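You operate a simulated robot arm through the tools that you are given. There is no shell and no other tool. Be economical: measure what you need, move in short steps, check, and stop when the job is done.

You run a simulated robot arm. Do the job below in one go: nothing can be reset, and whatever is moved stays where it is left.

Task
Turn the heat knob to 50 degrees. Push the bottom drawer of the workbench shut. Take the brown brush and put it on the top of the parts bench. Fetch the middle bright ring from the top of the workbench and set it on the yellow plate. Put the grey crate on the top of the cooling bench away on the low shelf of the ring rack. Fetch the black brush from the bottom shelf of the wash bench and stand it on the top of the steel table. Put the step cloth on the steel tray. Put the green small box from the top of the ring bench on the green cover and the brown small box on the top of the step plate. Stack the blue bearing from the top of the ring bench on top of the red bearing. Fetch the blue puck and set it on the brown cover. Put the large bright ring on the counter of the stock rack away in the ring tray. Any order will do. Set down upright: black brush.

It is judged by the outcome, as a careful person would: the job done as asked, and still so three seconds after it is handed in. It fails if anything else is knocked over, pushed out of place, dropped, spilled or broken. A push-on lid holds only when it is set on centred and level and pressed home; a screw cap is set on level and turned clockwise until tight. Flat cloth is picked up by pressing the open fingertips on it (5 to 10 N) and closing them slowly along it; thin cloth reads only 2 to 8 mm in the jaws.

Robot
A 6-joint arm with a two-finger gripper on a trunk, on a base that drives. Base frame: it is fixed to the floor where the robot stands at the start and does not move with it; the origin is under the middle of the robot, x ahead of it, y to its left, z up. Lengths are in mm, angles in rad, forces in N, time in s.
Its first joint turns from -2.897 to 2.897 rad. Places, roughly: bearing [-2500, -4000, 750]; black brush (5x5x12 cm) [-2300, 200, 200]; blue puck [2000, -6750, 750]; bottom drawer of the workbench [100, 700, 500]; brown brush (5x5x12 cm) [200, 1500, 900]; brown cover [2250, -6250, 750]; green cover [-2750, -3750, 750]; grey crate [-2750, 2500, 1000]; heat knob [700, 0, 900]; large bright ring (6x6x3 cm) [3000, -5800, 900]; low shelf of the ring rack [-2400, -5900, 200]; middle bright ring (6x6x3 cm) [-200, 2000, 900]; ring tray (33x22 cm) [-480, -1060, 860]; small box [-2750, -4000, 750]; steel tray (36x19x10 cm) [1100, -400, 900]; step cloth (11x7x3 cm) [-2800, -2400, 500]; top of the parts bench [1600, -900, 900]; top of the steel table (20x15 cm) [-2120, -4620, 860]; top of the step plate [-2900, -2500, 500]; yellow plate (7x7x2 cm) [-200, 1800, 900]. Payload 2.45 kg.
The tool frame sits at the grasp point between the pads (the TCP): z along the fingers, y along the line on which they close. The tips reach 20 mm beyond it. Largest opening 140 mm; the body of the gripper starts 168 mm behind the TCP.
Orientation is that of the tool frame in the base frame, as a unit quaternion [x, y, z, w]. With the fingers straight down and closing along the base's y, the tool's x points along the base's -x, its y along +y and its z along -z.

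Tools
- The arm moves only by the tool arm_command. Its arguments are lists of equal length, an entry for each row: "slide": the shift along the tool's x, y, z in mm, a list of three; "turn": the turn, a rotation vector about the tool's x, y, z in rad, a list of three; "fingers": the closure, from 0 (fully open) to 1 (shut). In form: {"slide": [[dx, dy, dz], ...], "turn": [[ax, ay, az], ...], "fingers": [fingers, ...]}. A call has 1 to 12 rows; each row is the pose to reach, as a shift and turn from the pose commanded when the call began, along the tool's axes at that moment. Each row takes 0.2 s and may step no farther than 50 mm and 0.15 rad from the row before; otherwise, or with a gripper value out of range, the whole call is refused. A pose out of reach is approached as far as the arm can. The call stops where the force on the tool passes 40 N (or 10 N more than at its start, if that is more) or the arm is blocked; 0.2 s more then pass. The fingers move at their own pace (about 45 mm/s each) and stop on an object; they squeeze with about 24 N. The grip force told is the motor's: it shows also when the fingers shut on nothing. Time passes only in rows, and 0.2 s behind the last, so rows that repeat a pose let the fingers close. It gives the time, the measured TCP pose, the force on the tool (base axes), the opening and the grip force at its end, in the units of the frame above (readings bear some noise), with the torque about the TCP (base axes, N m) and any sound that the robot's microphone picked up.
- Cameras (640 x 400 px; columns grow to the right, rows downward): "scene" is now at [-104.8, 147.8, 1122.2]; the picture's right is [-0.34, -0.94, 0.00], its down [-0.51, 0.18, -0.84] and it looks along [0.79, -0.28, -0.54] (base axes); focal length 214 px, centre (320, 200). "wrist" rides on the gripper at [78, 11, -209] in the tool frame; the picture's right is [-0.14, 0.99, 0.00], its down [-0.92, -0.13, -0.37] and it looks along [-0.37, -0.05, 0.93] (tool axes); focal length 280 px, centre (320, 200). There is no depth. A picture from a camera that has moved, and an enlarged one, comes with that camera's place and axes in the base frame and with its lens.
- grab_frame(camera): a new picture of that camera. No time passes.
- roll_base(legs): drives the robot by 1 to 6 legs, each [ahead, left, turn to the left] in mm, mm and rad, along the robot's own axes; the way and the turn of a leg run together, so that a leg with both is an arc; at most 1500 mm and 3.142 rad a leg. The arm and the cameras ride along, it lands a little off, and it stops where it bumps. It gives what a move gives.
- head_to(pan, tilt): turns the head with the scene camera to pan (to the left, within 2.496 rad either way) and tilt (down, from -0.506 to 1.204), counted from straight ahead of the robot. It gives what a move gives.
- enlarge(camera, box): a new picture of the part [left, top, right, bottom] of that camera's present view, enlarged. No time passes.
- sign_off(): hands the job in; it is judged then, once.

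Go step by step. Nothing tells you exact positions but the pictures and the camera data: compare them with the known pose of the tool, close in by small moves and look again before you grip or let go. The budget is 546 turns and 336 pictures, counting those below and the enlarged ones. Unless the task says otherwise, let go and move clear before handing in, and close with one line.

The tools are called after "Call:" as a command line: name --argument value ..., lists and objects as JSON in quotes. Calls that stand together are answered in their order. arm_command: Moves the arm, as the interface text tells. Its arguments: {"type":"object","properties":{"slide":{"type":"array","items":{"type":"array","items":{"type":"number"}}},"turn":{"type":"array","items":{"type":"array","items":{"type":"number"}}},"fingers":{"type":"array","items":{"type":"number"}}},"required":["slide","turn","fingers"]} The other tools are called the same way: roll_base (legs) drives the base; head_to (pan, tilt) turns the head that bears the scene camera; grab_frame (camera) takes a picture; enlarge (camera, box) takes an enlarged picture of a part of a camera's view; sign_off () hands the job in.

At the start:

```text
time_s: 0.0
tcp_pos: [616.9, -117.1, 1197.6]
tool_rot: [0.0, 1.0, 0.0, 0.0]
wrist_force: [-0.2, -0.7, 0.9]
moment: [0.02, 0.03, -0.01]
width: 140.3
grip_force: 0.1
robot x, y, heading: [2.7, 1.5, -0.004]
head pan, tilt: [-0.346, 0.576]
```

scene: 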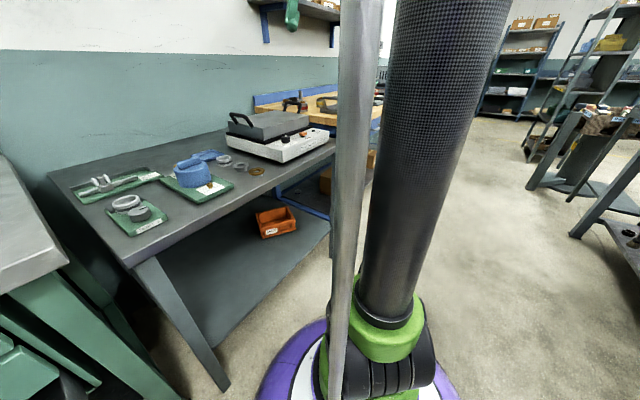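
wrist: 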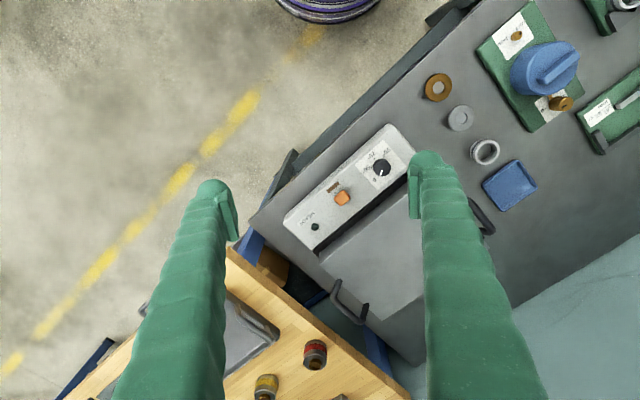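

I see the hot plate with the heat knob in the wrist view, near (680, -20). I'll look closer at its dial.

Call:
enlarge --camera "wrist" --box '[280, 120, 440, 220]'

Call:
enlarge --camera "scene" --box '[40, 80, 360, 280]'

```text
4.00 times, centred on (360, 170) of wrist
camera zoom: at [537.3, -105.9, 1407.5], right [0.14, 0.99, 0.0], down [0.92, -0.13, 0.37], along [0.37, -0.05, -0.93], focal length 1122 px, centre (160, 320)
```

zoom: 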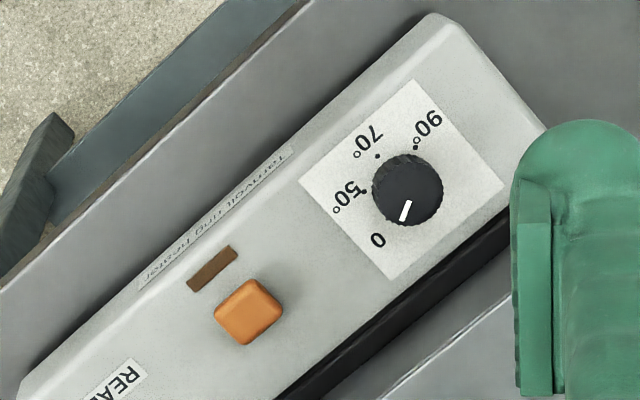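

```text
2.00 times, centred on (200, 180) of scene
camera zoom: at [-104.8, 147.8, 1122.2], right [-0.34, -0.94, 0.0], down [-0.51, 0.18, -0.84], along [0.79, -0.28, -0.54], focal length 429 px, centre (560, 240)
```

zoom: 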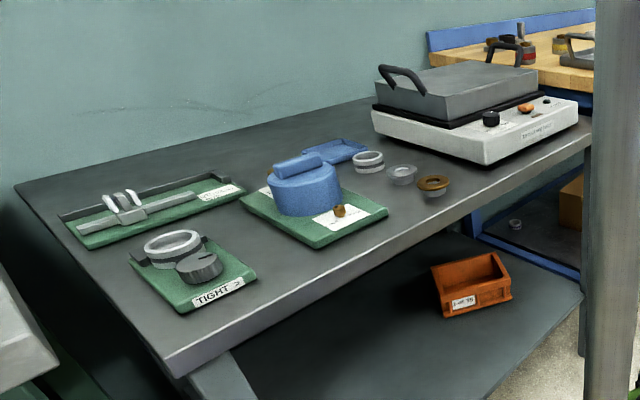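

The knob points at 0 and 50 is about 60° clockwise. Before driving I'll survey the surroundings.

Call:
head_to --pan 1.2 --tilt 0.45

Call:
grab_frame --camera "scene"

Call:
head_to --pan 2.49 --tilt 0.45

Call:
grab_frame --camera "scene"

Call:
head_to --pan -2.2 --tilt 0.45

Call:
grab_frame --camera "scene"

Call:
head_to --pan -1.1 --tilt 0.45

Call:
grab_frame --camera "scene"

```text
time_s: 1.6
tcp_pos: [616.4, -116.9, 1198.9]
tool_rot: [-0.001, 1.0, 0.0, 0.001]
wrist_force: [0.9, -0.4, 0.1]
moment: [-0.03, 0.0, 0.01]
width: 139.8
grip_force: 0.2
robot x, y, heading: [3.0, -0.3, -0.003]
head pan, tilt: [1.201, 0.45]
```

```text
331 pictures are left
camera scene: at [-155.4, 263.6, 1133.5], right [0.93, -0.36, 0.0], down [-0.16, -0.41, -0.9], along [0.33, 0.84, -0.44], focal length 214 px, centre (320, 200)
```

scene: 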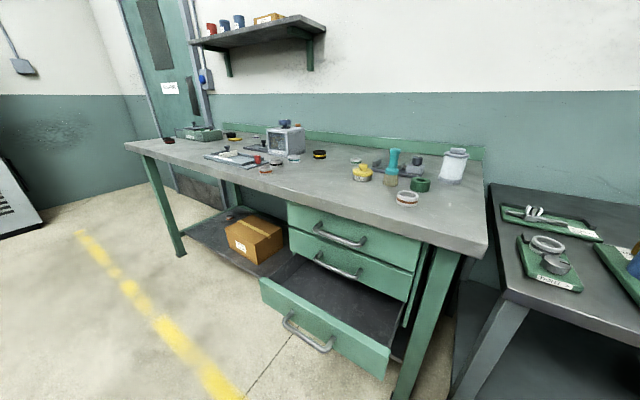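

```text
time_s: 3.1
tcp_pos: [616.0, -116.5, 1198.0]
tool_rot: [-0.001, 1.0, 0.0, -0.001]
wrist_force: [-0.3, -0.1, -0.1]
moment: [-0.01, -0.01, 0.02]
width: 140.1
grip_force: 0.1
robot x, y, heading: [3.1, -2.7, 0.002]
head pan, tilt: [2.491, 0.45]
```

```text
330 pictures are left
camera scene: at [-261.7, 233.6, 1133.5], right [0.61, 0.8, 0.0], down [0.35, -0.26, -0.9], along [-0.72, 0.55, -0.44], focal length 214 px, centre (320, 200)
```

scene: 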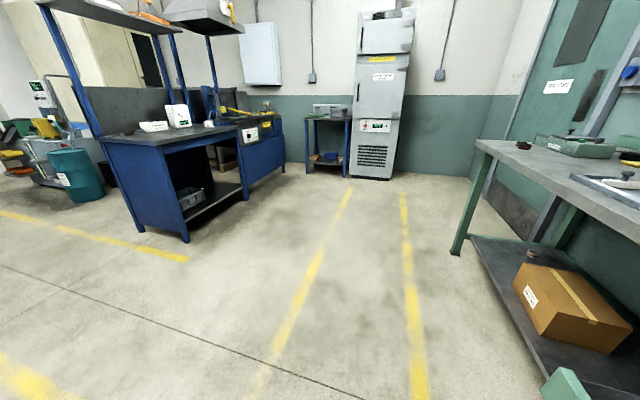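

```text
time_s: 6.8
tcp_pos: [616.1, -117.2, 1198.5]
tool_rot: [0.0, 1.0, 0.0, 0.0]
wrist_force: [-0.1, 1.0, 0.1]
moment: [0.02, -0.02, 0.02]
width: 140.0
grip_force: 0.2
robot x, y, heading: [-0.4, -0.8, 0.001]
head pan, tilt: [-2.201, 0.45]
```

```text
329 pictures are left
camera scene: at [-242.8, 103.6, 1133.5], right [-0.81, 0.59, 0.0], down [0.26, 0.35, -0.9], along [-0.53, -0.73, -0.44], focal length 214 px, centre (320, 200)
```

scene: 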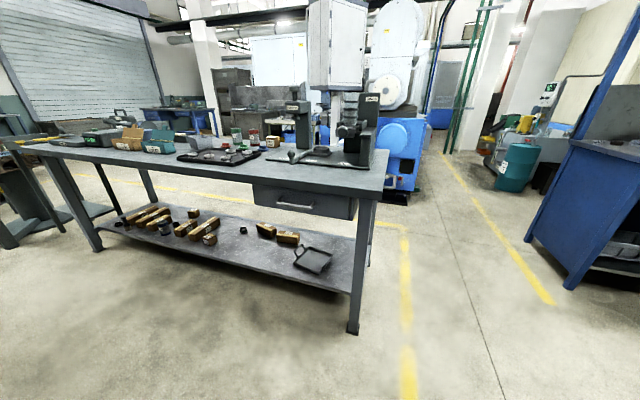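

```text
time_s: 8.2
tcp_pos: [616.6, -117.3, 1198.5]
tool_rot: [-0.001, 1.0, 0.0, 0.0]
wrist_force: [-0.2, -0.5, -0.1]
moment: [0.01, 0.02, -0.02]
width: 140.1
grip_force: 0.0
robot x, y, heading: [-5.7, 0.6, -0.0]
head pan, tilt: [-1.1, 0.45]
```

```text
328 pictures are left
camera scene: at [-147.0, 96.0, 1133.5], right [-0.89, -0.45, 0.0], down [-0.2, 0.39, -0.9], along [0.41, -0.8, -0.44], focal length 214 px, centre (320, 200)
```

scene: 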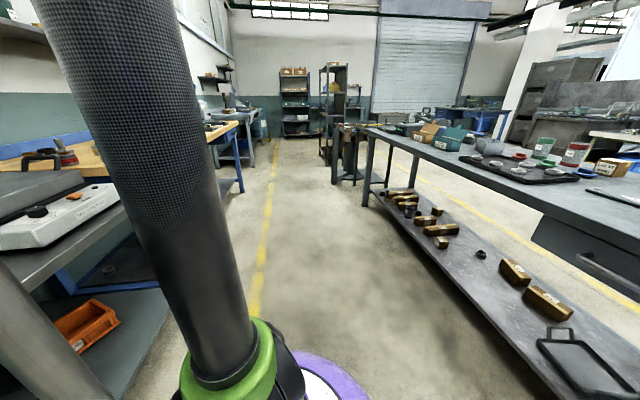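

The room is set at about 30–35° to my frame. I'll back up a little so the knob sits in the reach band.

Call:
roll_base --legs '[[-130, 0, 0]]'

Call:
head_to --pan 0.45 --tilt 0.6

Call:
arm_command --slide '[[-45, 20, 0], [-90, 45, 0], [-135, 70, 0], [-179, 97, 0], [-179, 97, 0]]' --turn '[[0, 0, -0.13], [0, 0, -0.26], [0, 0, -0.39], [0, 0, -0.5], [0, 0, -0.5]]' --fingers '[0.5, 0.5, 0.5, 0.5, 0.5]'

Call:
grab_frame --camera "wrist"

Call:
grab_frame --camera "scene"

```text
time_s: 9.4
tcp_pos: [485.9, -120.6, 1198.1]
tool_rot: [0.003, 1.0, 0.0, 0.0]
wrist_force: [-0.7, 0.9, 0.5]
moment: [-0.03, -0.04, 0.01]
width: 140.3
grip_force: 0.1
robot x, y, heading: [-131.6, -0.3, -0.006]
head pan, tilt: [-1.1, 0.45]
```

```text
time_s: 11.1
tcp_pos: [485.4, -120.3, 1198.7]
tool_rot: [0.003, 1.0, 0.0, 0.0]
wrist_force: [-0.3, 0.8, 1.4]
moment: [-0.04, -0.03, 0.0]
width: 140.0
grip_force: 0.1
robot x, y, heading: [-130.6, -0.1, -0.004]
head pan, tilt: [0.45, 0.6]
```

```text
refused: row 2 steps farther than a row can; nothing moved
```

```text
327 pictures are left
camera wrist: at [407.3, -109.0, 1407.5], right [0.14, 0.99, 0.0], down [0.92, -0.13, 0.37], along [0.37, -0.05, -0.93], focal length 280 px, centre (320, 200)
```

wrist: 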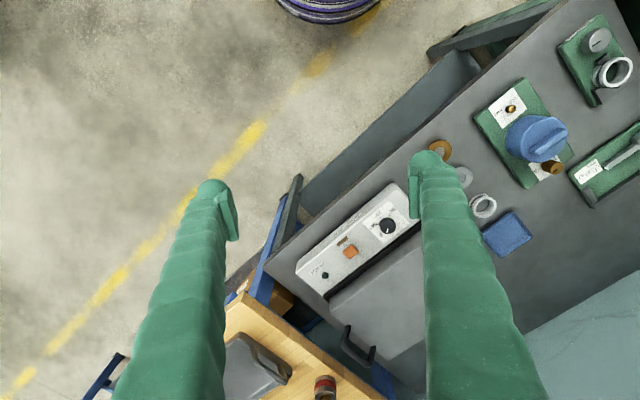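

```text
326 pictures are left
camera scene: at [-237.0, 217.4, 1120.0], right [0.43, -0.9, 0.0], down [-0.51, -0.24, -0.83], along [0.75, 0.35, -0.56], focal length 214 px, centre (320, 200)
```

scene: 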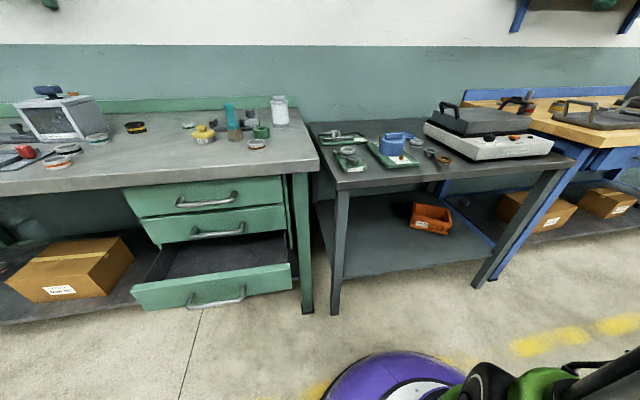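

The knob triangulates to about (698, -5, 875). I'll move above it, aligning the fingers with the panel.

Call:
arm_command --slide '[[-35, 19, 0], [-71, 38, 0], [-106, 57, 10], [-141, 76, 40], [-176, 95, 70], [-212, 115, 90], [-212, 115, 90]]' --turn '[[0, 0, -0.09], [0, 0, -0.18], [0, 0, -0.27], [0, 0, -0.36], [0, 0, -0.45], [0, 0, -0.54], [0, 0, -0.54]]' --fingers '[0.5, 0.5, 0.5, 0.5, 0.5, 0.5, 0.5]'

Call:
grab_frame --camera "wrist"

```text
time_s: 12.7
tcp_pos: [696.8, -4.9, 1109.4]
tool_rot: [-0.263, 0.965, 0.0, 0.0]
wrist_force: [-0.6, 0.0, 0.5]
moment: [0.02, -0.03, -0.02]
width: 69.9
grip_force: 0.1
robot x, y, heading: [-131.6, 0.4, -0.012]
head pan, tilt: [0.45, 0.6]
```

```text
325 pictures are left
camera wrist: at [623.6, -35.1, 1317.9], right [-0.39, 0.92, 0.0], down [0.86, 0.36, 0.37], along [0.34, 0.14, -0.93], focal length 280 px, centre (320, 200)
```

wrist: 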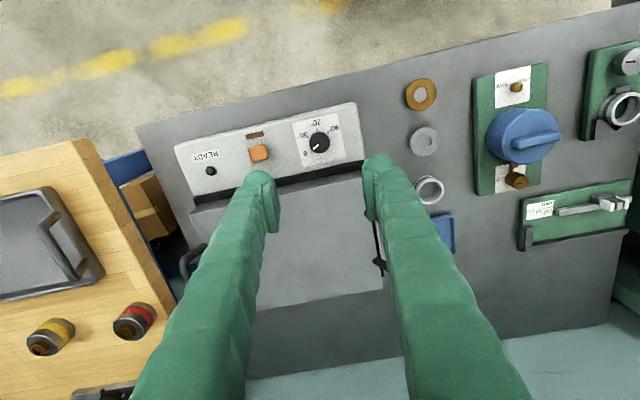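

Knob refined to about (692, -7, 888), bench direction about 0.63 rad. I'll lower closer with fingers pre-turned.

Call:
arm_command --slide '[[4, 0, 30], [4.7, 0.5, 60], [4.7, 0.5, 90], [4.7, 0.5, 120], [4.7, 0.5, 130]]' --turn '[[0, 0, -0.14], [0, 0, -0.28], [0, 0, -0.42], [0, 0, -0.56], [0, 0, -0.6]]' --fingers '[0.69, 0.69, 0.69, 0.69, 0.69]'

Call:
grab_frame --camera "wrist"

```text
time_s: 13.9
tcp_pos: [694.9, -10.2, 977.1]
tool_rot: [-0.538, 0.843, 0.0, 0.0]
wrist_force: [-0.5, -0.2, -0.4]
moment: [0.01, -0.01, -0.01]
width: 43.3
grip_force: 0.2
robot x, y, heading: [-129.6, -2.9, -0.006]
head pan, tilt: [0.45, 0.6]
```

```text
324 pictures are left
camera wrist: at [650.7, -76.1, 1186.9], right [-0.84, 0.54, 0.0], down [0.5, 0.78, 0.37], along [0.2, 0.31, -0.93], focal length 280 px, centre (320, 200)
```

wrist: 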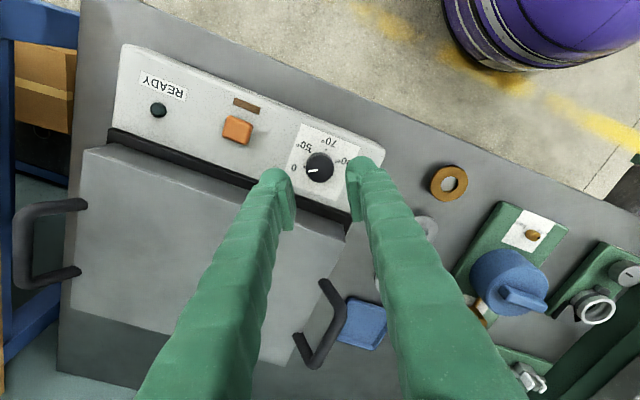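

Call:
enlarge --camera "wrist" --box '[240, 110, 400, 210]'

Call:
enlarge --camera "scene" --box '[400, 80, 600, 205]'

```text
4.00 times, centred on (320, 160) of wrist
camera zoom: at [650.7, -76.1, 1186.9], right [-0.84, 0.54, 0.0], down [0.5, 0.78, 0.37], along [0.2, 0.31, -0.93], focal length 1122 px, centre (320, 360)
```

zoom: 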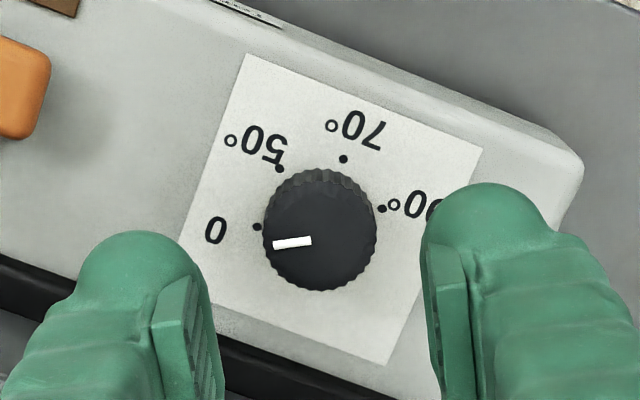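

```text
3.20 times, centred on (500, 142) of scene
camera zoom: at [-236.9, 217.5, 1120.0], right [0.43, -0.9, 0.0], down [-0.51, -0.24, -0.82], along [0.74, 0.35, -0.57], focal length 686 px, centre (-256, 384)
```

zoom: 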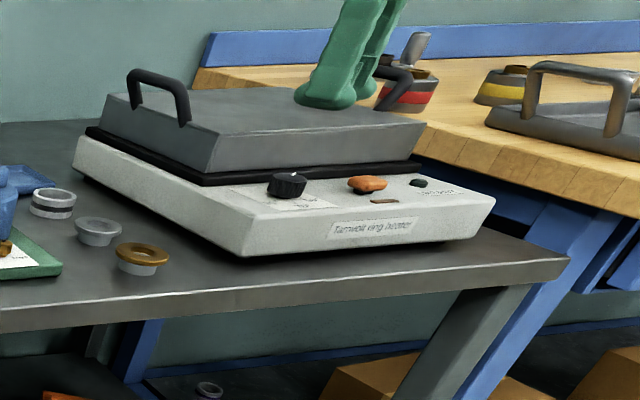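

Call:
arm_command --slide '[[0, 0, 30], [0, 0, 55], [0, 0, 75]]' --turn '[[0, 0, 0], [0, 0, 0], [0, 0, 0]]' --fingers '[0.69, 0.69, 0.69]'

Call:
enlarge --camera "scene" --box '[440, 100, 560, 175]'

```text
time_s: 14.7
tcp_pos: [693.3, -10.6, 902.4]
tool_rot: [-0.538, 0.843, 0.0, 0.0]
wrist_force: [0.2, -1.0, -0.2]
moment: [-0.01, -0.02, 0.01]
width: 43.4
grip_force: 0.1
robot x, y, heading: [-133.9, 3.6, -0.007]
head pan, tilt: [0.45, 0.6]
```

```text
5.33 times, centred on (500, 138) of scene
camera zoom: at [-236.9, 217.5, 1120.0], right [0.43, -0.9, 0.0], down [-0.51, -0.24, -0.82], along [0.74, 0.35, -0.57], focal length 1144 px, centre (-640, 533)
```

zoom: 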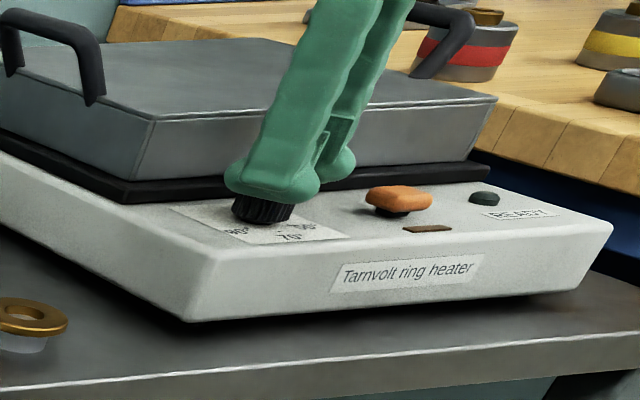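

Call:
arm_command --slide '[[0, 0, 5], [0, 0, 9], [0, 0, 9]]' --turn '[[0, 0, 0], [0, 0, 0], [0, 0, 0]]' --fingers '[0.69, 0.69, 0.69]'

Call:
enlarge --camera "scene" --box '[460, 110, 540, 160]'

```text
time_s: 15.5
tcp_pos: [694.3, -9.1, 894.2]
tool_rot: [-0.538, 0.843, 0.0, 0.0]
wrist_force: [0.5, 0.7, 0.2]
moment: [-0.02, -0.02, -0.01]
width: 43.2
grip_force: 0.0
robot x, y, heading: [-127.9, 0.9, -0.007]
head pan, tilt: [0.45, 0.6]
```

```text
8.00 times, centred on (500, 135) of scene
camera zoom: at [-236.9, 217.5, 1120.0], right [0.43, -0.9, 0.0], down [-0.51, -0.24, -0.82], along [0.74, 0.35, -0.57], focal length 1716 px, centre (-1120, 720)
```

zoom: 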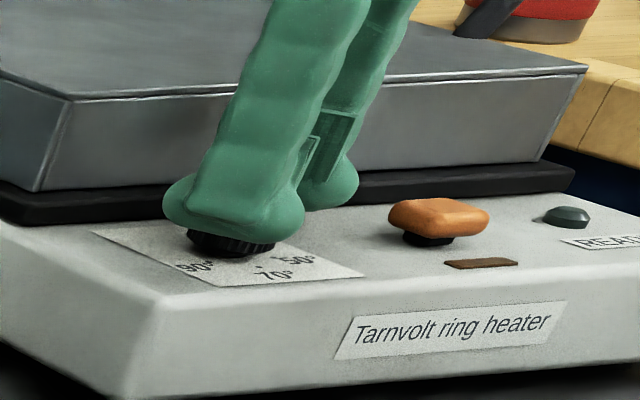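

Call:
arm_command --slide '[[0, 0, 3], [0, 0, 5], [0, 0, 5], [0, 0, 5], [0, 0, 5], [0, 0, 5]]' --turn '[[0, 0, 0], [0, 0, 0], [0, 0, 0], [0, 0, 0], [0, 0, 0], [0, 0, 0]]' --fingers '[0.69, 0.69, 0.9, 0.9, 0.9, 0.9]'

```text
time_s: 16.9
tcp_pos: [694.8, -9.6, 887.8]
tool_rot: [-0.536, 0.844, 0.0, 0.0]
wrist_force: [26.6, -6.4, 11.5]
moment: [0.0, -0.32, -0.12]
width: 30.6
grip_force: 44.8
robot x, y, heading: [-131.9, -2.1, -0.008]
head pan, tilt: [0.45, 0.6]
```

Call:
arm_command --slide '[[0, -2, -1], [0, -2, -1]]' --turn '[[0, 0, 0], [0, 0, 0]]' --fingers '[0.9, 0.9]'

```text
time_s: 17.5
tcp_pos: [696.5, -9.2, 889.2]
tool_rot: [-0.537, 0.843, 0.0, 0.0]
wrist_force: [11.9, -1.3, -7.1]
moment: [0.05, -0.1, -0.08]
width: 30.6
grip_force: 45.6
robot x, y, heading: [-130.1, -1.9, -0.006]
head pan, tilt: [0.45, 0.6]
```

Call:
arm_command --slide '[[0, -1.4, 0.3], [0, -1.4, 0.3], [0, -1.4, 0.3], [0, -1.4, 0.3], [0, -1.4, 0.3], [0, -1.4, 0.3], [0, -1.4, 0.3], [0, -1.4, 0.3], [0, -1.4, 0.3], [0, -1.4, 0.3]]' --turn '[[0, 0, 0], [0, 0, 0.13], [0, 0, 0.26], [0, 0, 0.39], [0, 0, 0.52], [0, 0, 0.65], [0, 0, 0.78], [0, 0, 0.91], [0, 0, 1.04], [0, 0, 1.05]]' --fingers '[0.9, 0.9, 0.9, 0.9, 0.9, 0.9, 0.9, 0.9, 0.9, 0.9]'

Call:
enlarge --camera "wrist" --box '[240, 110, 400, 210]'

```text
time_s: 18.1
tcp_pos: [695.0, -8.4, 889.3]
tool_rot: [-0.49, 0.872, 0.002, -0.002]
wrist_force: [2.1, 1.6, -3.9]
moment: [-0.08, -0.01, -0.01]
width: 30.8
grip_force: 44.7
robot x, y, heading: [-132.0, 3.6, -0.008]
head pan, tilt: [0.45, 0.6]
stopped in row 3: the force on the tool passed its limit at 43 N (the readings are from after the stop); the commanded pose is now the measured one
```

```text
4.00 times, centred on (320, 160) of wrist
camera zoom: at [645.4, -69.9, 1098.1], right [-0.77, 0.63, 0.0], down [0.59, 0.72, 0.37], along [0.23, 0.29, -0.93], focal length 1122 px, centre (320, 360)
```

zoom: 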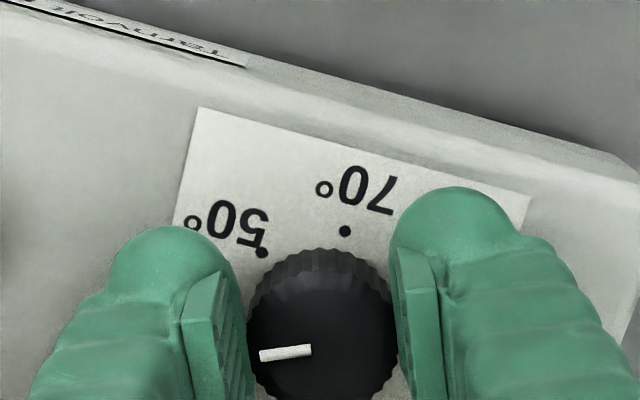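

Call:
arm_command --slide '[[0, 0, 0], [0, 0, 0], [0, 0, 0], [0, 0, 0], [0, 0, 0], [0, 0, 0]]' --turn '[[0, 0, 0.04], [0, 0, 0.08], [0, 0, 0.12], [0, 0, 0.16], [0, 0, 0.2], [0, 0, 0.2]]' --fingers '[0.9, 0.9, 0.9, 0.9, 0.9, 0.9]'

```text
time_s: 19.6
tcp_pos: [695.1, -7.7, 889.6]
tool_rot: [-0.4, 0.916, 0.002, -0.002]
wrist_force: [1.1, 1.8, -1.2]
moment: [-0.01, -0.06, -0.03]
width: 30.9
grip_force: 44.7
robot x, y, heading: [-127.6, 1.6, -0.006]
head pan, tilt: [0.45, 0.6]
stopped in row 6: the force on the tool passed its limit at 41 N (the readings are from after the stop); the commanded pose is now the measured one
```

Call:
enlarge --camera "wrist" --box '[240, 130, 400, 230]'

Call:
arm_command --slide '[[0, 0, 0], [0, 0, 0], [0, 0, 0], [0, 0, 0], [0, 0, 0], [0, 0, 0]]' --turn '[[0, 0, 0.04], [0, 0, 0.08], [0, 0, 0.12], [0, 0, 0.16], [0, 0, 0.2], [0, 0, 0.24]]' --fingers '[0.9, 0.9, 0.9, 0.9, 0.9, 0.9]'

Call:
enlarge --camera "wrist" --box '[240, 130, 400, 230]'

```text
4.00 times, centred on (320, 180) of wrist
camera zoom: at [634.0, -58.2, 1098.3], right [-0.63, 0.77, 0.0], down [0.72, 0.59, 0.37], along [0.28, 0.23, -0.93], focal length 1122 px, centre (320, 280)
```

zoom: 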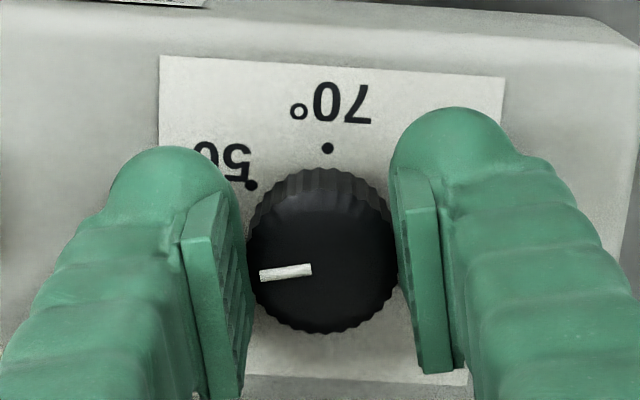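

```text
time_s: 21.0
tcp_pos: [693.7, -8.7, 889.5]
tool_rot: [-0.288, 0.958, 0.001, -0.002]
wrist_force: [-12.1, 4.7, -11.0]
moment: [-0.03, 0.31, 0.04]
width: 30.5
grip_force: 44.9
robot x, y, heading: [-132.4, -0.5, -0.004]
head pan, tilt: [0.45, 0.6]
```

```text
4.00 times, centred on (320, 180) of wrist
camera zoom: at [623.4, -41.5, 1098.5], right [-0.43, 0.9, 0.0], down [0.84, 0.4, 0.36], along [0.33, 0.16, -0.93], focal length 1122 px, centre (320, 280)
```

zoom: 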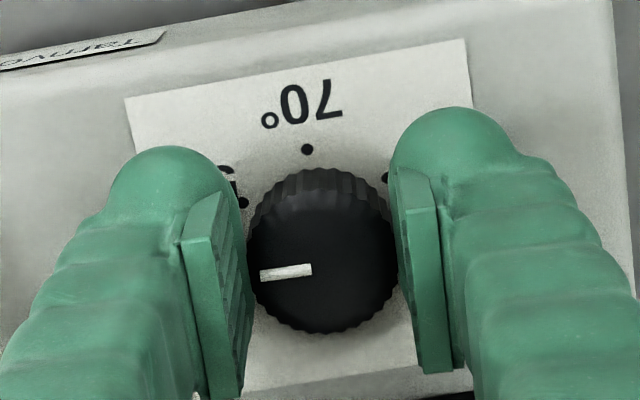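

Call:
arm_command --slide '[[0, 0.8, 0.5], [0, 0.8, 0.5], [0, 0.8, 0.5], [0, 0.8, 0.5], [0, 0.8, 0.5], [0, 0.8, 0.5]]' --turn '[[0, 0, 0.04], [0, 0, 0.08], [0, 0, 0.12], [0, 0, 0.16], [0, 0, 0.2], [0, 0, 0.24]]' --fingers '[0.9, 0.9, 0.9, 0.9, 0.9, 0.9]'

Call:
arm_command --slide '[[0, 0, 0], [0, 0, 0], [0, 0, 0], [0, 0, 0], [0, 0, 0], [0, 0, 0], [0, 0, 0]]' --turn '[[0, 0, 0.04], [0, 0, 0.08], [0, 0, 0.12], [0, 0, 0.16], [0, 0, 0.2], [0, 0, 0.24], [0, 0, 0.26]]' --fingers '[0.9, 0.9, 0.9, 0.9, 0.9, 0.9, 0.9]'

Call:
enlarge --camera "wrist" --box '[240, 130, 400, 230]'

```text
time_s: 22.4
tcp_pos: [693.2, -5.8, 888.0]
tool_rot: [-0.171, 0.985, 0.0, -0.003]
wrist_force: [-29.4, 10.3, -5.5]
moment: [0.14, 0.17, 0.09]
width: 30.3
grip_force: 45.2
robot x, y, heading: [-129.9, 1.3, -0.001]
head pan, tilt: [0.45, 0.6]
```

```text
time_s: 24.0
tcp_pos: [693.9, -6.5, 888.6]
tool_rot: [-0.042, 0.999, 0.001, -0.002]
wrist_force: [-16.4, 29.1, 5.4]
moment: [0.33, -0.17, 0.12]
width: 30.8
grip_force: 45.0
robot x, y, heading: [-132.1, 0.9, -0.004]
head pan, tilt: [0.45, 0.6]
```

```text
4.00 times, centred on (320, 180) of wrist
camera zoom: at [615.0, -1.6, 1098.4], right [0.05, 1.0, 0.0], down [0.93, -0.05, 0.37], along [0.37, -0.02, -0.93], focal length 1122 px, centre (320, 280)
```

zoom: 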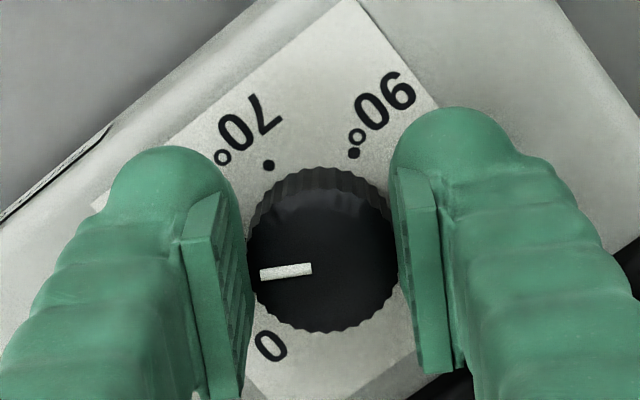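

Call:
arm_command --slide '[[0, 0, 0], [0, 0, 0], [0, 0, 0], [0, 0, -40], [0, 0, -80], [0, 0, -110], [0, 0, -110]]' --turn '[[0, 0, 0], [0, 0, 0], [0, 0, 0], [0, 0, 0], [0, 0, 0], [0, 0, 0], [0, 0, 0]]' --fingers '[0.69, 0.69, 0.69, 0.69, 0.69, 0.5, 0.5]'

Call:
enlarge --camera "wrist" --box '[240, 110, 400, 210]'

```text
time_s: 25.6
tcp_pos: [695.1, -9.2, 1000.0]
tool_rot: [-0.042, 0.999, 0.001, -0.002]
wrist_force: [-0.2, -0.4, 0.1]
moment: [-0.01, -0.01, 0.0]
width: 70.1
grip_force: 0.0
robot x, y, heading: [-127.1, 1.1, -0.011]
head pan, tilt: [0.45, 0.6]
```

```text
4.00 times, centred on (320, 160) of wrist
camera zoom: at [616.2, -5.5, 1210.9], right [0.05, 1.0, 0.0], down [0.93, -0.05, 0.36], along [0.36, -0.02, -0.93], focal length 1122 px, centre (320, 360)
```

zoom: 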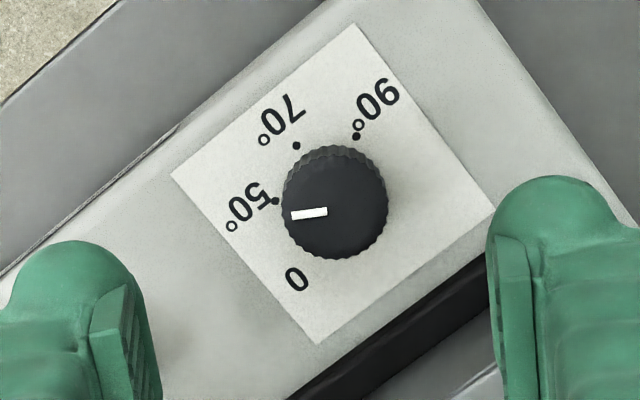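

The knob reads 50. Next the drawer: raise the arm and drive back-left to face the workbench.

Call:
arm_command --slide '[[30, 0, -40], [60, 0, -80], [90, 0, -120], [120, 0, -160], [150, 0, -180]]' --turn '[[0, 0, 0], [0, 0, 0], [0, 0, 0], [0, 0, 0], [0, 0, 0]]' --fingers '[0.6, 0.7, 0.8, 1, 1]'

Call:
roll_base --legs '[[-600, 100, 0], [0, 0, 0.63]]'

Call:
head_to --pan 0.35 --tilt 0.6

Call:
grab_frame --camera "scene"

```text
time_s: 26.8
tcp_pos: [545.9, -23.6, 1181.1]
tool_rot: [-0.043, 0.999, -0.001, -0.002]
wrist_force: [0.9, -0.2, 0.1]
moment: [0.01, 0.05, 0.0]
width: 0.2
grip_force: 18.7
robot x, y, heading: [-131.5, -1.5, -0.009]
head pan, tilt: [0.45, 0.6]
```

```text
time_s: 32.0
tcp_pos: [-184.3, 487.9, 1181.3]
tool_rot: [-0.359, 0.933, -0.001, -0.002]
wrist_force: [0.1, -0.5, -0.5]
moment: [0.0, 0.0, 0.02]
width: 0.1
grip_force: 24.1
robot x, y, heading: [-735.5, 96.0, 0.64]
head pan, tilt: [0.45, 0.6]
```

```text
time_s: 32.7
tcp_pos: [-183.1, 487.9, 1182.1]
tool_rot: [-0.359, 0.933, -0.001, -0.001]
wrist_force: [-0.1, 0.1, -0.1]
moment: [0.02, -0.01, 0.02]
width: 0.0
grip_force: 23.6
robot x, y, heading: [-734.8, 97.5, 0.645]
head pan, tilt: [0.351, 0.6]
```

```text
314 pictures are left
camera scene: at [-943.2, 200.5, 1120.0], right [0.84, -0.54, 0.0], down [-0.31, -0.47, -0.82], along [0.45, 0.69, -0.57], focal length 214 px, centre (320, 200)
```

scene: 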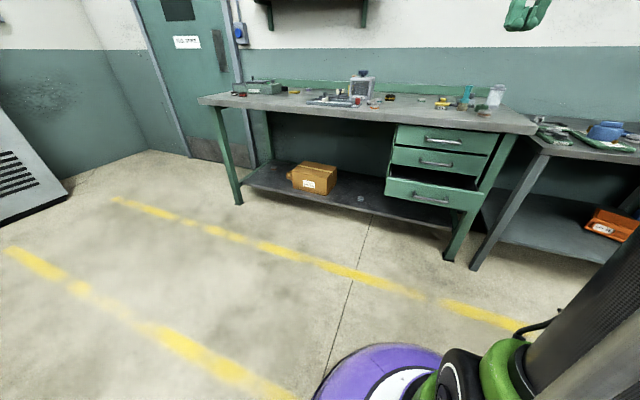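

Call:
enlarge --camera "scene" --box '[360, 110, 520, 210]'

```text
4.00 times, centred on (440, 160) of scene
camera zoom: at [-943.2, 200.5, 1120.0], right [0.84, -0.54, 0.0], down [-0.31, -0.47, -0.82], along [0.45, 0.69, -0.57], focal length 858 px, centre (-160, 360)
```

zoom: 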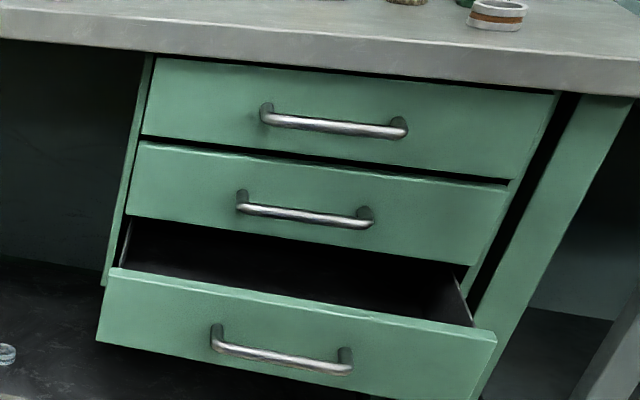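

The bottom drawer is open about 150 mm with its handle at (-56, 607, 565). I'll bring the closed fingers, tilted forward, in front of its face above the handle.

Call:
arm_command --slide '[[-9.2, 0.8, 48], [-18.4, 1.5, 96], [-27.7, 2.3, 144], [-36.9, 3.1, 192], [-46.1, 3.8, 240], [-55.4, 4.6, 288], [-64.6, 5.4, 336], [-73.8, 6.1, 384], [-83, 6.9, 432], [-92, 7.7, 480], [-101, 8.4, 528], [-110.7, 9.2, 576]]' --turn '[[0.003, -0.067, 0.008], [0.007, -0.133, 0.016], [0.01, -0.2, 0.024], [0.013, -0.266, 0.032], [0.017, -0.333, 0.039], [0.02, -0.4, 0.047], [0.023, -0.466, 0.055], [0.027, -0.533, 0.063], [0.03, -0.599, 0.071], [0.033, -0.666, 0.079], [0.037, -0.732, 0.087], [0.04, -0.799, 0.095]]' --fingers '[1, 1, 1, 1, 1, 1, 1, 1, 1, 1, 1, 1]'

Call:
enlarge --camera "scene" --box '[360, 110, 520, 210]'

Call:
grab_frame --camera "wrist"

```text
time_s: 35.3
tcp_pos: [-110.0, 566.2, 606.2]
tool_rot: [-0.287, 0.876, 0.121, 0.368]
wrist_force: [0.4, 0.2, -0.4]
moment: [-0.03, -0.01, 0.01]
width: 0.0
grip_force: 24.0
robot x, y, heading: [-735.7, 98.7, 0.647]
head pan, tilt: [0.351, 0.6]
```

```text
4.00 times, centred on (440, 160) of scene
camera zoom: at [-943.1, 200.5, 1120.0], right [0.84, -0.55, 0.0], down [-0.31, -0.47, -0.82], along [0.45, 0.69, -0.57], focal length 858 px, centre (-160, 360)
```

zoom: 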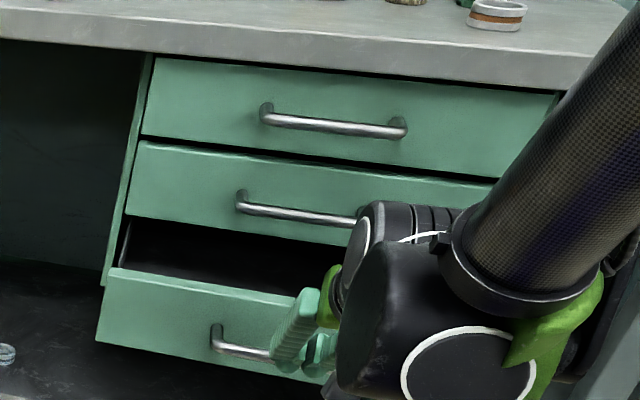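

```text
311 pictures are left
camera wrist: at [-281.6, 453.9, 697.7], right [-0.51, 0.86, 0.1], down [0.38, 0.12, 0.92], along [0.77, 0.5, -0.39], focal length 280 px, centre (320, 200)
```

wrist: 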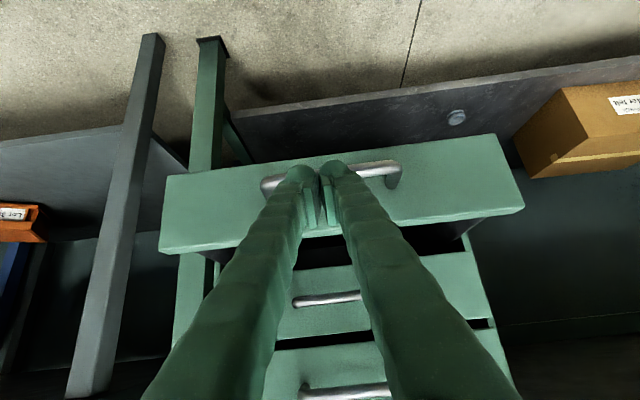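

The tips would ride over the panel top here, so I'll shift beside the handle and lower, then push.

Call:
arm_command --slide '[[5, 40, 5], [14, 80, 14], [14, 112, 14], [-10, 112, 39], [-31, 112, 60]]' --turn '[[0, 0, 0], [0, 0, 0], [0, 0, 0], [0, 0, 0], [0, 0, 0]]' --fingers '[1, 1, 1, 1, 1]'

Call:
grab_frame --camera "wrist"

```text
time_s: 36.5
tcp_pos: [-125.2, 698.3, 588.0]
tool_rot: [-0.286, 0.876, 0.121, 0.368]
wrist_force: [-0.1, 0.7, -0.5]
moment: [-0.02, 0.01, -0.01]
width: 0.1
grip_force: 24.0
robot x, y, heading: [-735.2, 97.7, 0.644]
head pan, tilt: [0.351, 0.6]
```

```text
310 pictures are left
camera wrist: at [-296.9, 585.7, 678.5], right [-0.51, 0.86, 0.1], down [0.38, 0.12, 0.92], along [0.77, 0.5, -0.39], focal length 280 px, centre (320, 200)
```

wrist: 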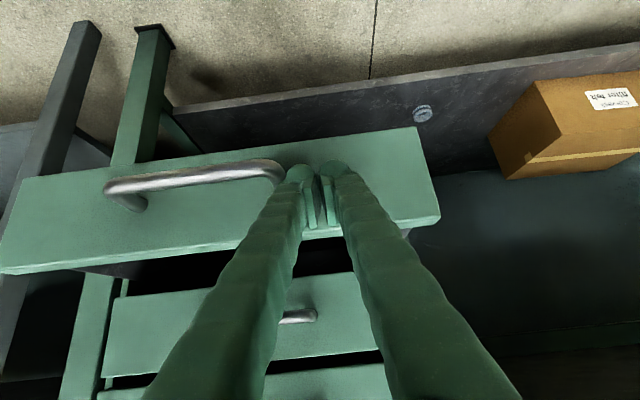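

Call:
arm_command --slide '[[0, 15, 0], [-14, 15, 14], [-28, 15, 29], [-49, 15, 50], [-70, 15, 72]]' --turn '[[0, 0, 0], [0, 0, 0], [0, 0, 0], [0, 0, 0], [0, 0, 0]]' --fingers '[1, 1, 1, 1, 1]'

Call:
grab_frame --camera "wrist"

```text
time_s: 37.7
tcp_pos: [-53.4, 769.2, 585.9]
tool_rot: [-0.287, 0.876, 0.121, 0.368]
wrist_force: [-0.5, 0.1, -0.6]
moment: [0.03, 0.01, -0.02]
width: 0.2
grip_force: 29.6
robot x, y, heading: [-737.4, 95.2, 0.643]
head pan, tilt: [0.351, 0.6]
```

```text
309 pictures are left
camera wrist: at [-225.0, 657.2, 676.1], right [-0.51, 0.86, 0.1], down [0.38, 0.12, 0.92], along [0.77, 0.5, -0.39], focal length 280 px, centre (320, 200)
```

wrist: 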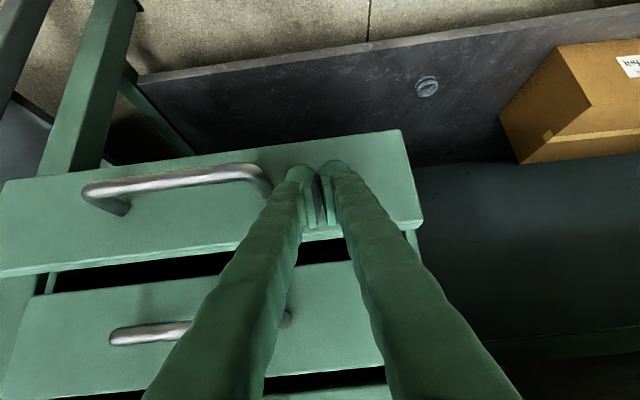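

Call:
arm_command --slide '[[-14, 0, 14], [-28, 0, 29], [-42, 0, 43], [-56, 0, 58], [-63, 0, 65], [-70, 0, 72], [-77, 0, 79], [-84, 0, 86], [-91, 0, 93]]' --turn '[[0, 0, 0], [0, 0, 0], [0, 0, 0], [0, 0, 0], [0, 0, 0], [0, 0, 0], [0, 0, 0], [0, 0, 0], [0, 0, 0]]' --fingers '[1, 1, 1, 1, 1, 1, 1, 1, 1]'

Call:
grab_frame --camera "wrist"

Call:
enlarge --camera "scene" --box '[360, 110, 520, 210]'

```text
time_s: 38.6
tcp_pos: [-2.8, 808.0, 582.2]
tool_rot: [-0.287, 0.878, 0.12, 0.365]
wrist_force: [-8.4, -7.7, 2.7]
moment: [0.02, -0.06, -0.09]
width: 5.9
grip_force: 29.3
robot x, y, heading: [-735.4, 95.6, 0.644]
head pan, tilt: [0.351, 0.6]
stopped in row 4: the force on the tool passed its limit at 77 N (the readings are from after the stop); the commanded pose is now the measured one
```

```text
308 pictures are left
camera wrist: at [-173.8, 696.7, 675.0], right [-0.51, 0.86, 0.1], down [0.39, 0.13, 0.91], along [0.77, 0.5, -0.4], focal length 280 px, centre (320, 200)
```

wrist: 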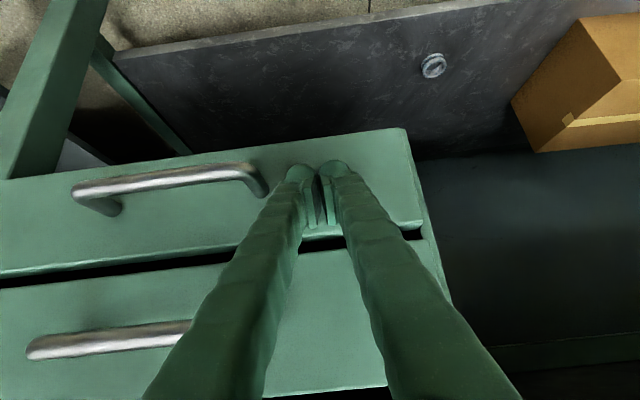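

```text
4.00 times, centred on (440, 160) of scene
camera zoom: at [-943.7, 200.0, 1119.9], right [0.84, -0.54, 0.0], down [-0.31, -0.47, -0.83], along [0.45, 0.69, -0.56], focal length 858 px, centre (-160, 360)
```

zoom: 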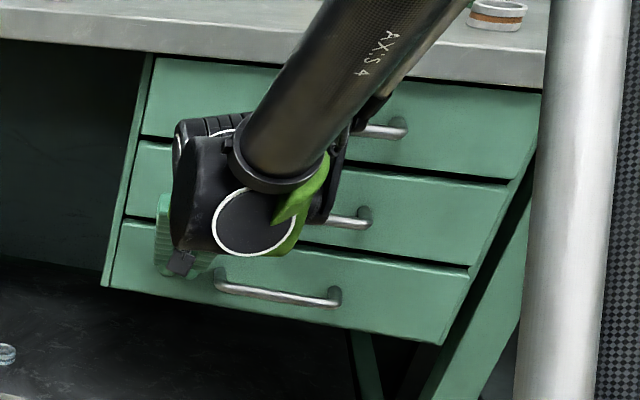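

Call:
arm_command --slide '[[-3, 0, 3], [-7, 0, 7], [-11, 0, 11]]' --turn '[[0, 0, 0], [0, 0, 0], [0, 0, 0]]' --fingers '[1, 1, 1]'

Call:
arm_command --slide '[[14, 0, -14], [40, 0, -40], [65, 0, -65], [100, 0, -100], [130, 0, -130], [160, 0, -160]]' --turn '[[0, 0, 0], [0, 0, 0], [0, 0, 0], [0, 0, 0], [0, 0, 0], [0, 0, 0]]' --fingers '[1, 1, 1, 1, 1, 1]'

Call:
enlarge --camera "scene" --box '[360, 110, 520, 210]'

Call:
grab_frame --camera "wrist"

```text
time_s: 39.0
tcp_pos: [-2.3, 808.5, 581.9]
tool_rot: [-0.287, 0.878, 0.12, 0.364]
wrist_force: [-7.4, -5.8, 0.3]
moment: [0.06, 0.02, -0.09]
width: 6.0
grip_force: 29.6
robot x, y, heading: [-737.9, 94.9, 0.646]
head pan, tilt: [0.351, 0.6]
stopped in row 1: the force on the tool passed its limit at 48 N (the readings are from after the stop); the commanded pose is now the measured one
```

```text
time_s: 40.4
tcp_pos: [-182.8, 674.4, 583.6]
tool_rot: [-0.287, 0.878, 0.12, 0.364]
wrist_force: [0.2, 0.1, 0.2]
moment: [-0.01, 0.02, 0.0]
width: 0.0
grip_force: 29.7
robot x, y, heading: [-735.6, 97.0, 0.64]
head pan, tilt: [0.351, 0.6]
```

```text
4.00 times, centred on (440, 160) of scene
camera zoom: at [-943.7, 200.0, 1120.0], right [0.84, -0.54, 0.0], down [-0.31, -0.47, -0.82], along [0.45, 0.69, -0.57], focal length 858 px, centre (-160, 360)
```

zoom: 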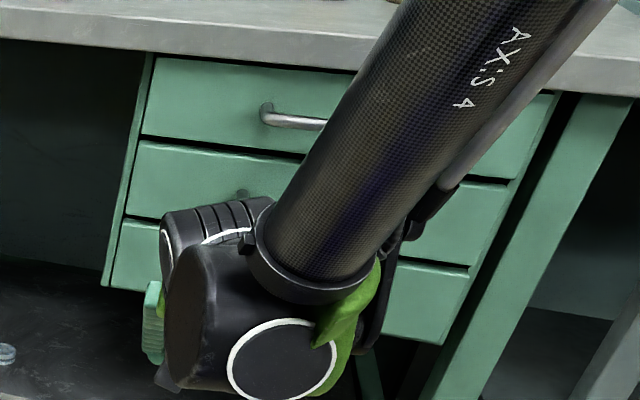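

```text
305 pictures are left
camera wrist: at [-352.7, 562.3, 675.2], right [-0.51, 0.86, 0.1], down [0.39, 0.13, 0.91], along [0.77, 0.5, -0.4], focal length 280 px, centre (320, 200)
```

wrist: 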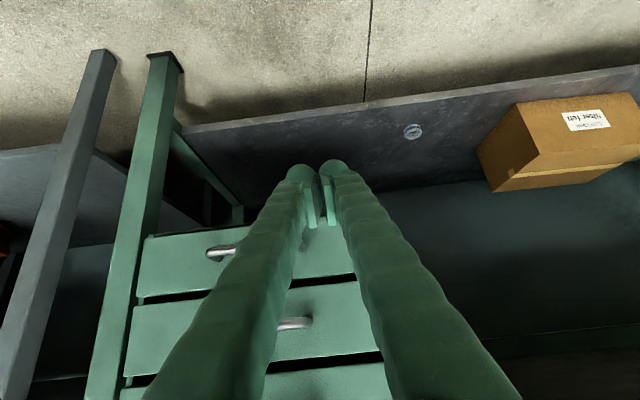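

The drawer is shut. I'll raise and straighten the arm, then look over the workbench top.

Call:
arm_command --slide '[[-33, 0, -33], [-67, 0, -65], [-100, 0, -98], [-134, 0, -130], [-167, 0, -163], [-200, 0, -195], [-234, 0, -228], [-267, 0, -260], [-301, 0, -293], [-334, 0, -325], [-367, 0, -358], [-401, 0, -390]]' --turn '[[0, 0.066, 0], [0, 0.132, 0], [0, 0.197, 0], [0, 0.263, 0], [0, 0.33, 0], [0, 0.395, 0], [0, 0.46, 0], [0, 0.527, 0], [0, 0.592, 0], [0, 0.658, 0], [0, 0.724, 0], [0, 0.79, 0]]' --fingers '[1, 1, 1, 1, 1, 1, 1, 1, 1, 1, 0.5, 0.5]'

Call:
head_to --pan 0.8 --tilt 0.5

Call:
grab_frame --camera "scene"

Call:
grab_frame --camera "wrist"

```text
time_s: 43.0
tcp_pos: [-178.5, 677.4, 1141.1]
tool_rot: [-0.311, 0.95, -0.001, -0.002]
wrist_force: [0.0, 0.7, 0.9]
moment: [0.06, -0.03, -0.03]
width: 51.8
grip_force: 0.0
robot x, y, heading: [-736.1, 97.1, 0.648]
head pan, tilt: [0.351, 0.6]
```

```text
time_s: 43.9
tcp_pos: [-178.0, 677.6, 1139.7]
tool_rot: [-0.311, 0.95, 0.0, -0.002]
wrist_force: [-0.5, 0.0, -0.6]
moment: [0.01, 0.0, 0.0]
width: 69.8
grip_force: 0.1
robot x, y, heading: [-734.5, 99.0, 0.64]
head pan, tilt: [0.799, 0.499]
```

```text
304 pictures are left
camera scene: at [-980.2, 216.1, 1129.0], right [0.99, -0.13, 0.0], down [-0.06, -0.48, -0.88], along [0.11, 0.87, -0.48], focal length 214 px, centre (320, 200)
```

scene: 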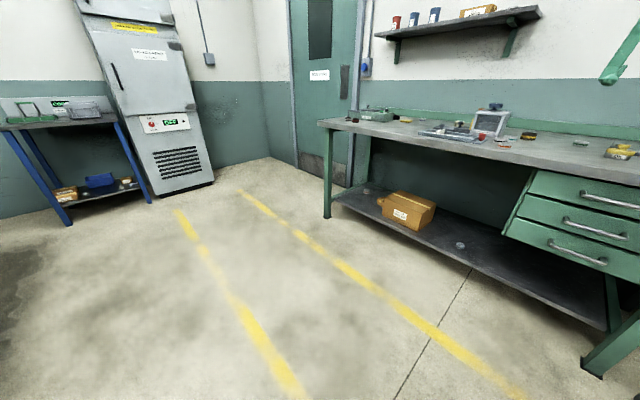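

```text
303 pictures are left
camera wrist: at [-247.9, 640.4, 1349.7], right [-0.47, 0.88, 0.0], down [0.82, 0.44, 0.37], along [0.32, 0.17, -0.93], focal length 280 px, centre (320, 200)
```

wrist: 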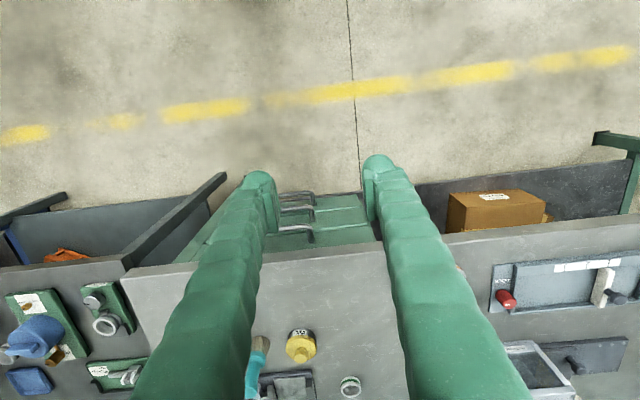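

Call:
roll_base --legs '[[0, 800, 0]]'

Call:
head_to --pan 0.3 --tilt 0.4

Call:
enlarge --camera "scene" --box '[120, 80, 440, 280]'

Call:
grab_frame --camera "wrist"

```text
time_s: 48.3
tcp_pos: [-664.5, 1327.1, 1140.2]
tool_rot: [-0.31, 0.951, 0.0, -0.002]
wrist_force: [0.3, 1.1, 0.3]
moment: [-0.03, 0.02, -0.04]
width: 69.8
grip_force: 0.1
robot x, y, heading: [-1222.1, 750.2, 0.643]
head pan, tilt: [0.799, 0.499]
```

```text
time_s: 49.2
tcp_pos: [-664.9, 1327.0, 1140.5]
tool_rot: [-0.311, 0.951, 0.001, -0.002]
wrist_force: [0.1, 0.0, 0.2]
moment: [0.02, 0.01, 0.0]
width: 70.3
grip_force: 0.2
robot x, y, heading: [-1227.3, 750.0, 0.645]
head pan, tilt: [0.3, 0.4]
```

```text
2.00 times, centred on (280, 180) of scene
camera zoom: at [-1424.8, 852.0, 1138.2], right [0.81, -0.59, 0.0], down [-0.23, -0.32, -0.92], along [0.54, 0.75, -0.39], focal length 429 px, centre (400, 240)
```

zoom: 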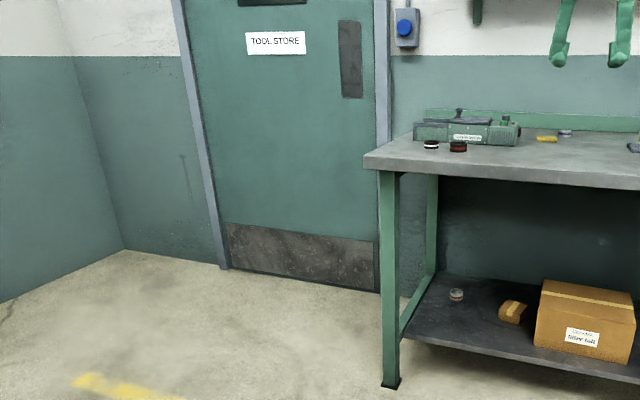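

```text
301 pictures are left
camera wrist: at [-734.1, 1290.0, 1350.0], right [-0.47, 0.88, 0.0], down [0.82, 0.44, 0.36], along [0.32, 0.17, -0.93], focal length 280 px, centre (320, 200)
```

wrist: 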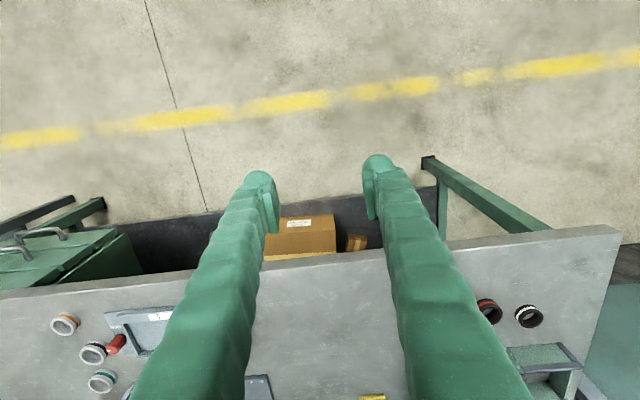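

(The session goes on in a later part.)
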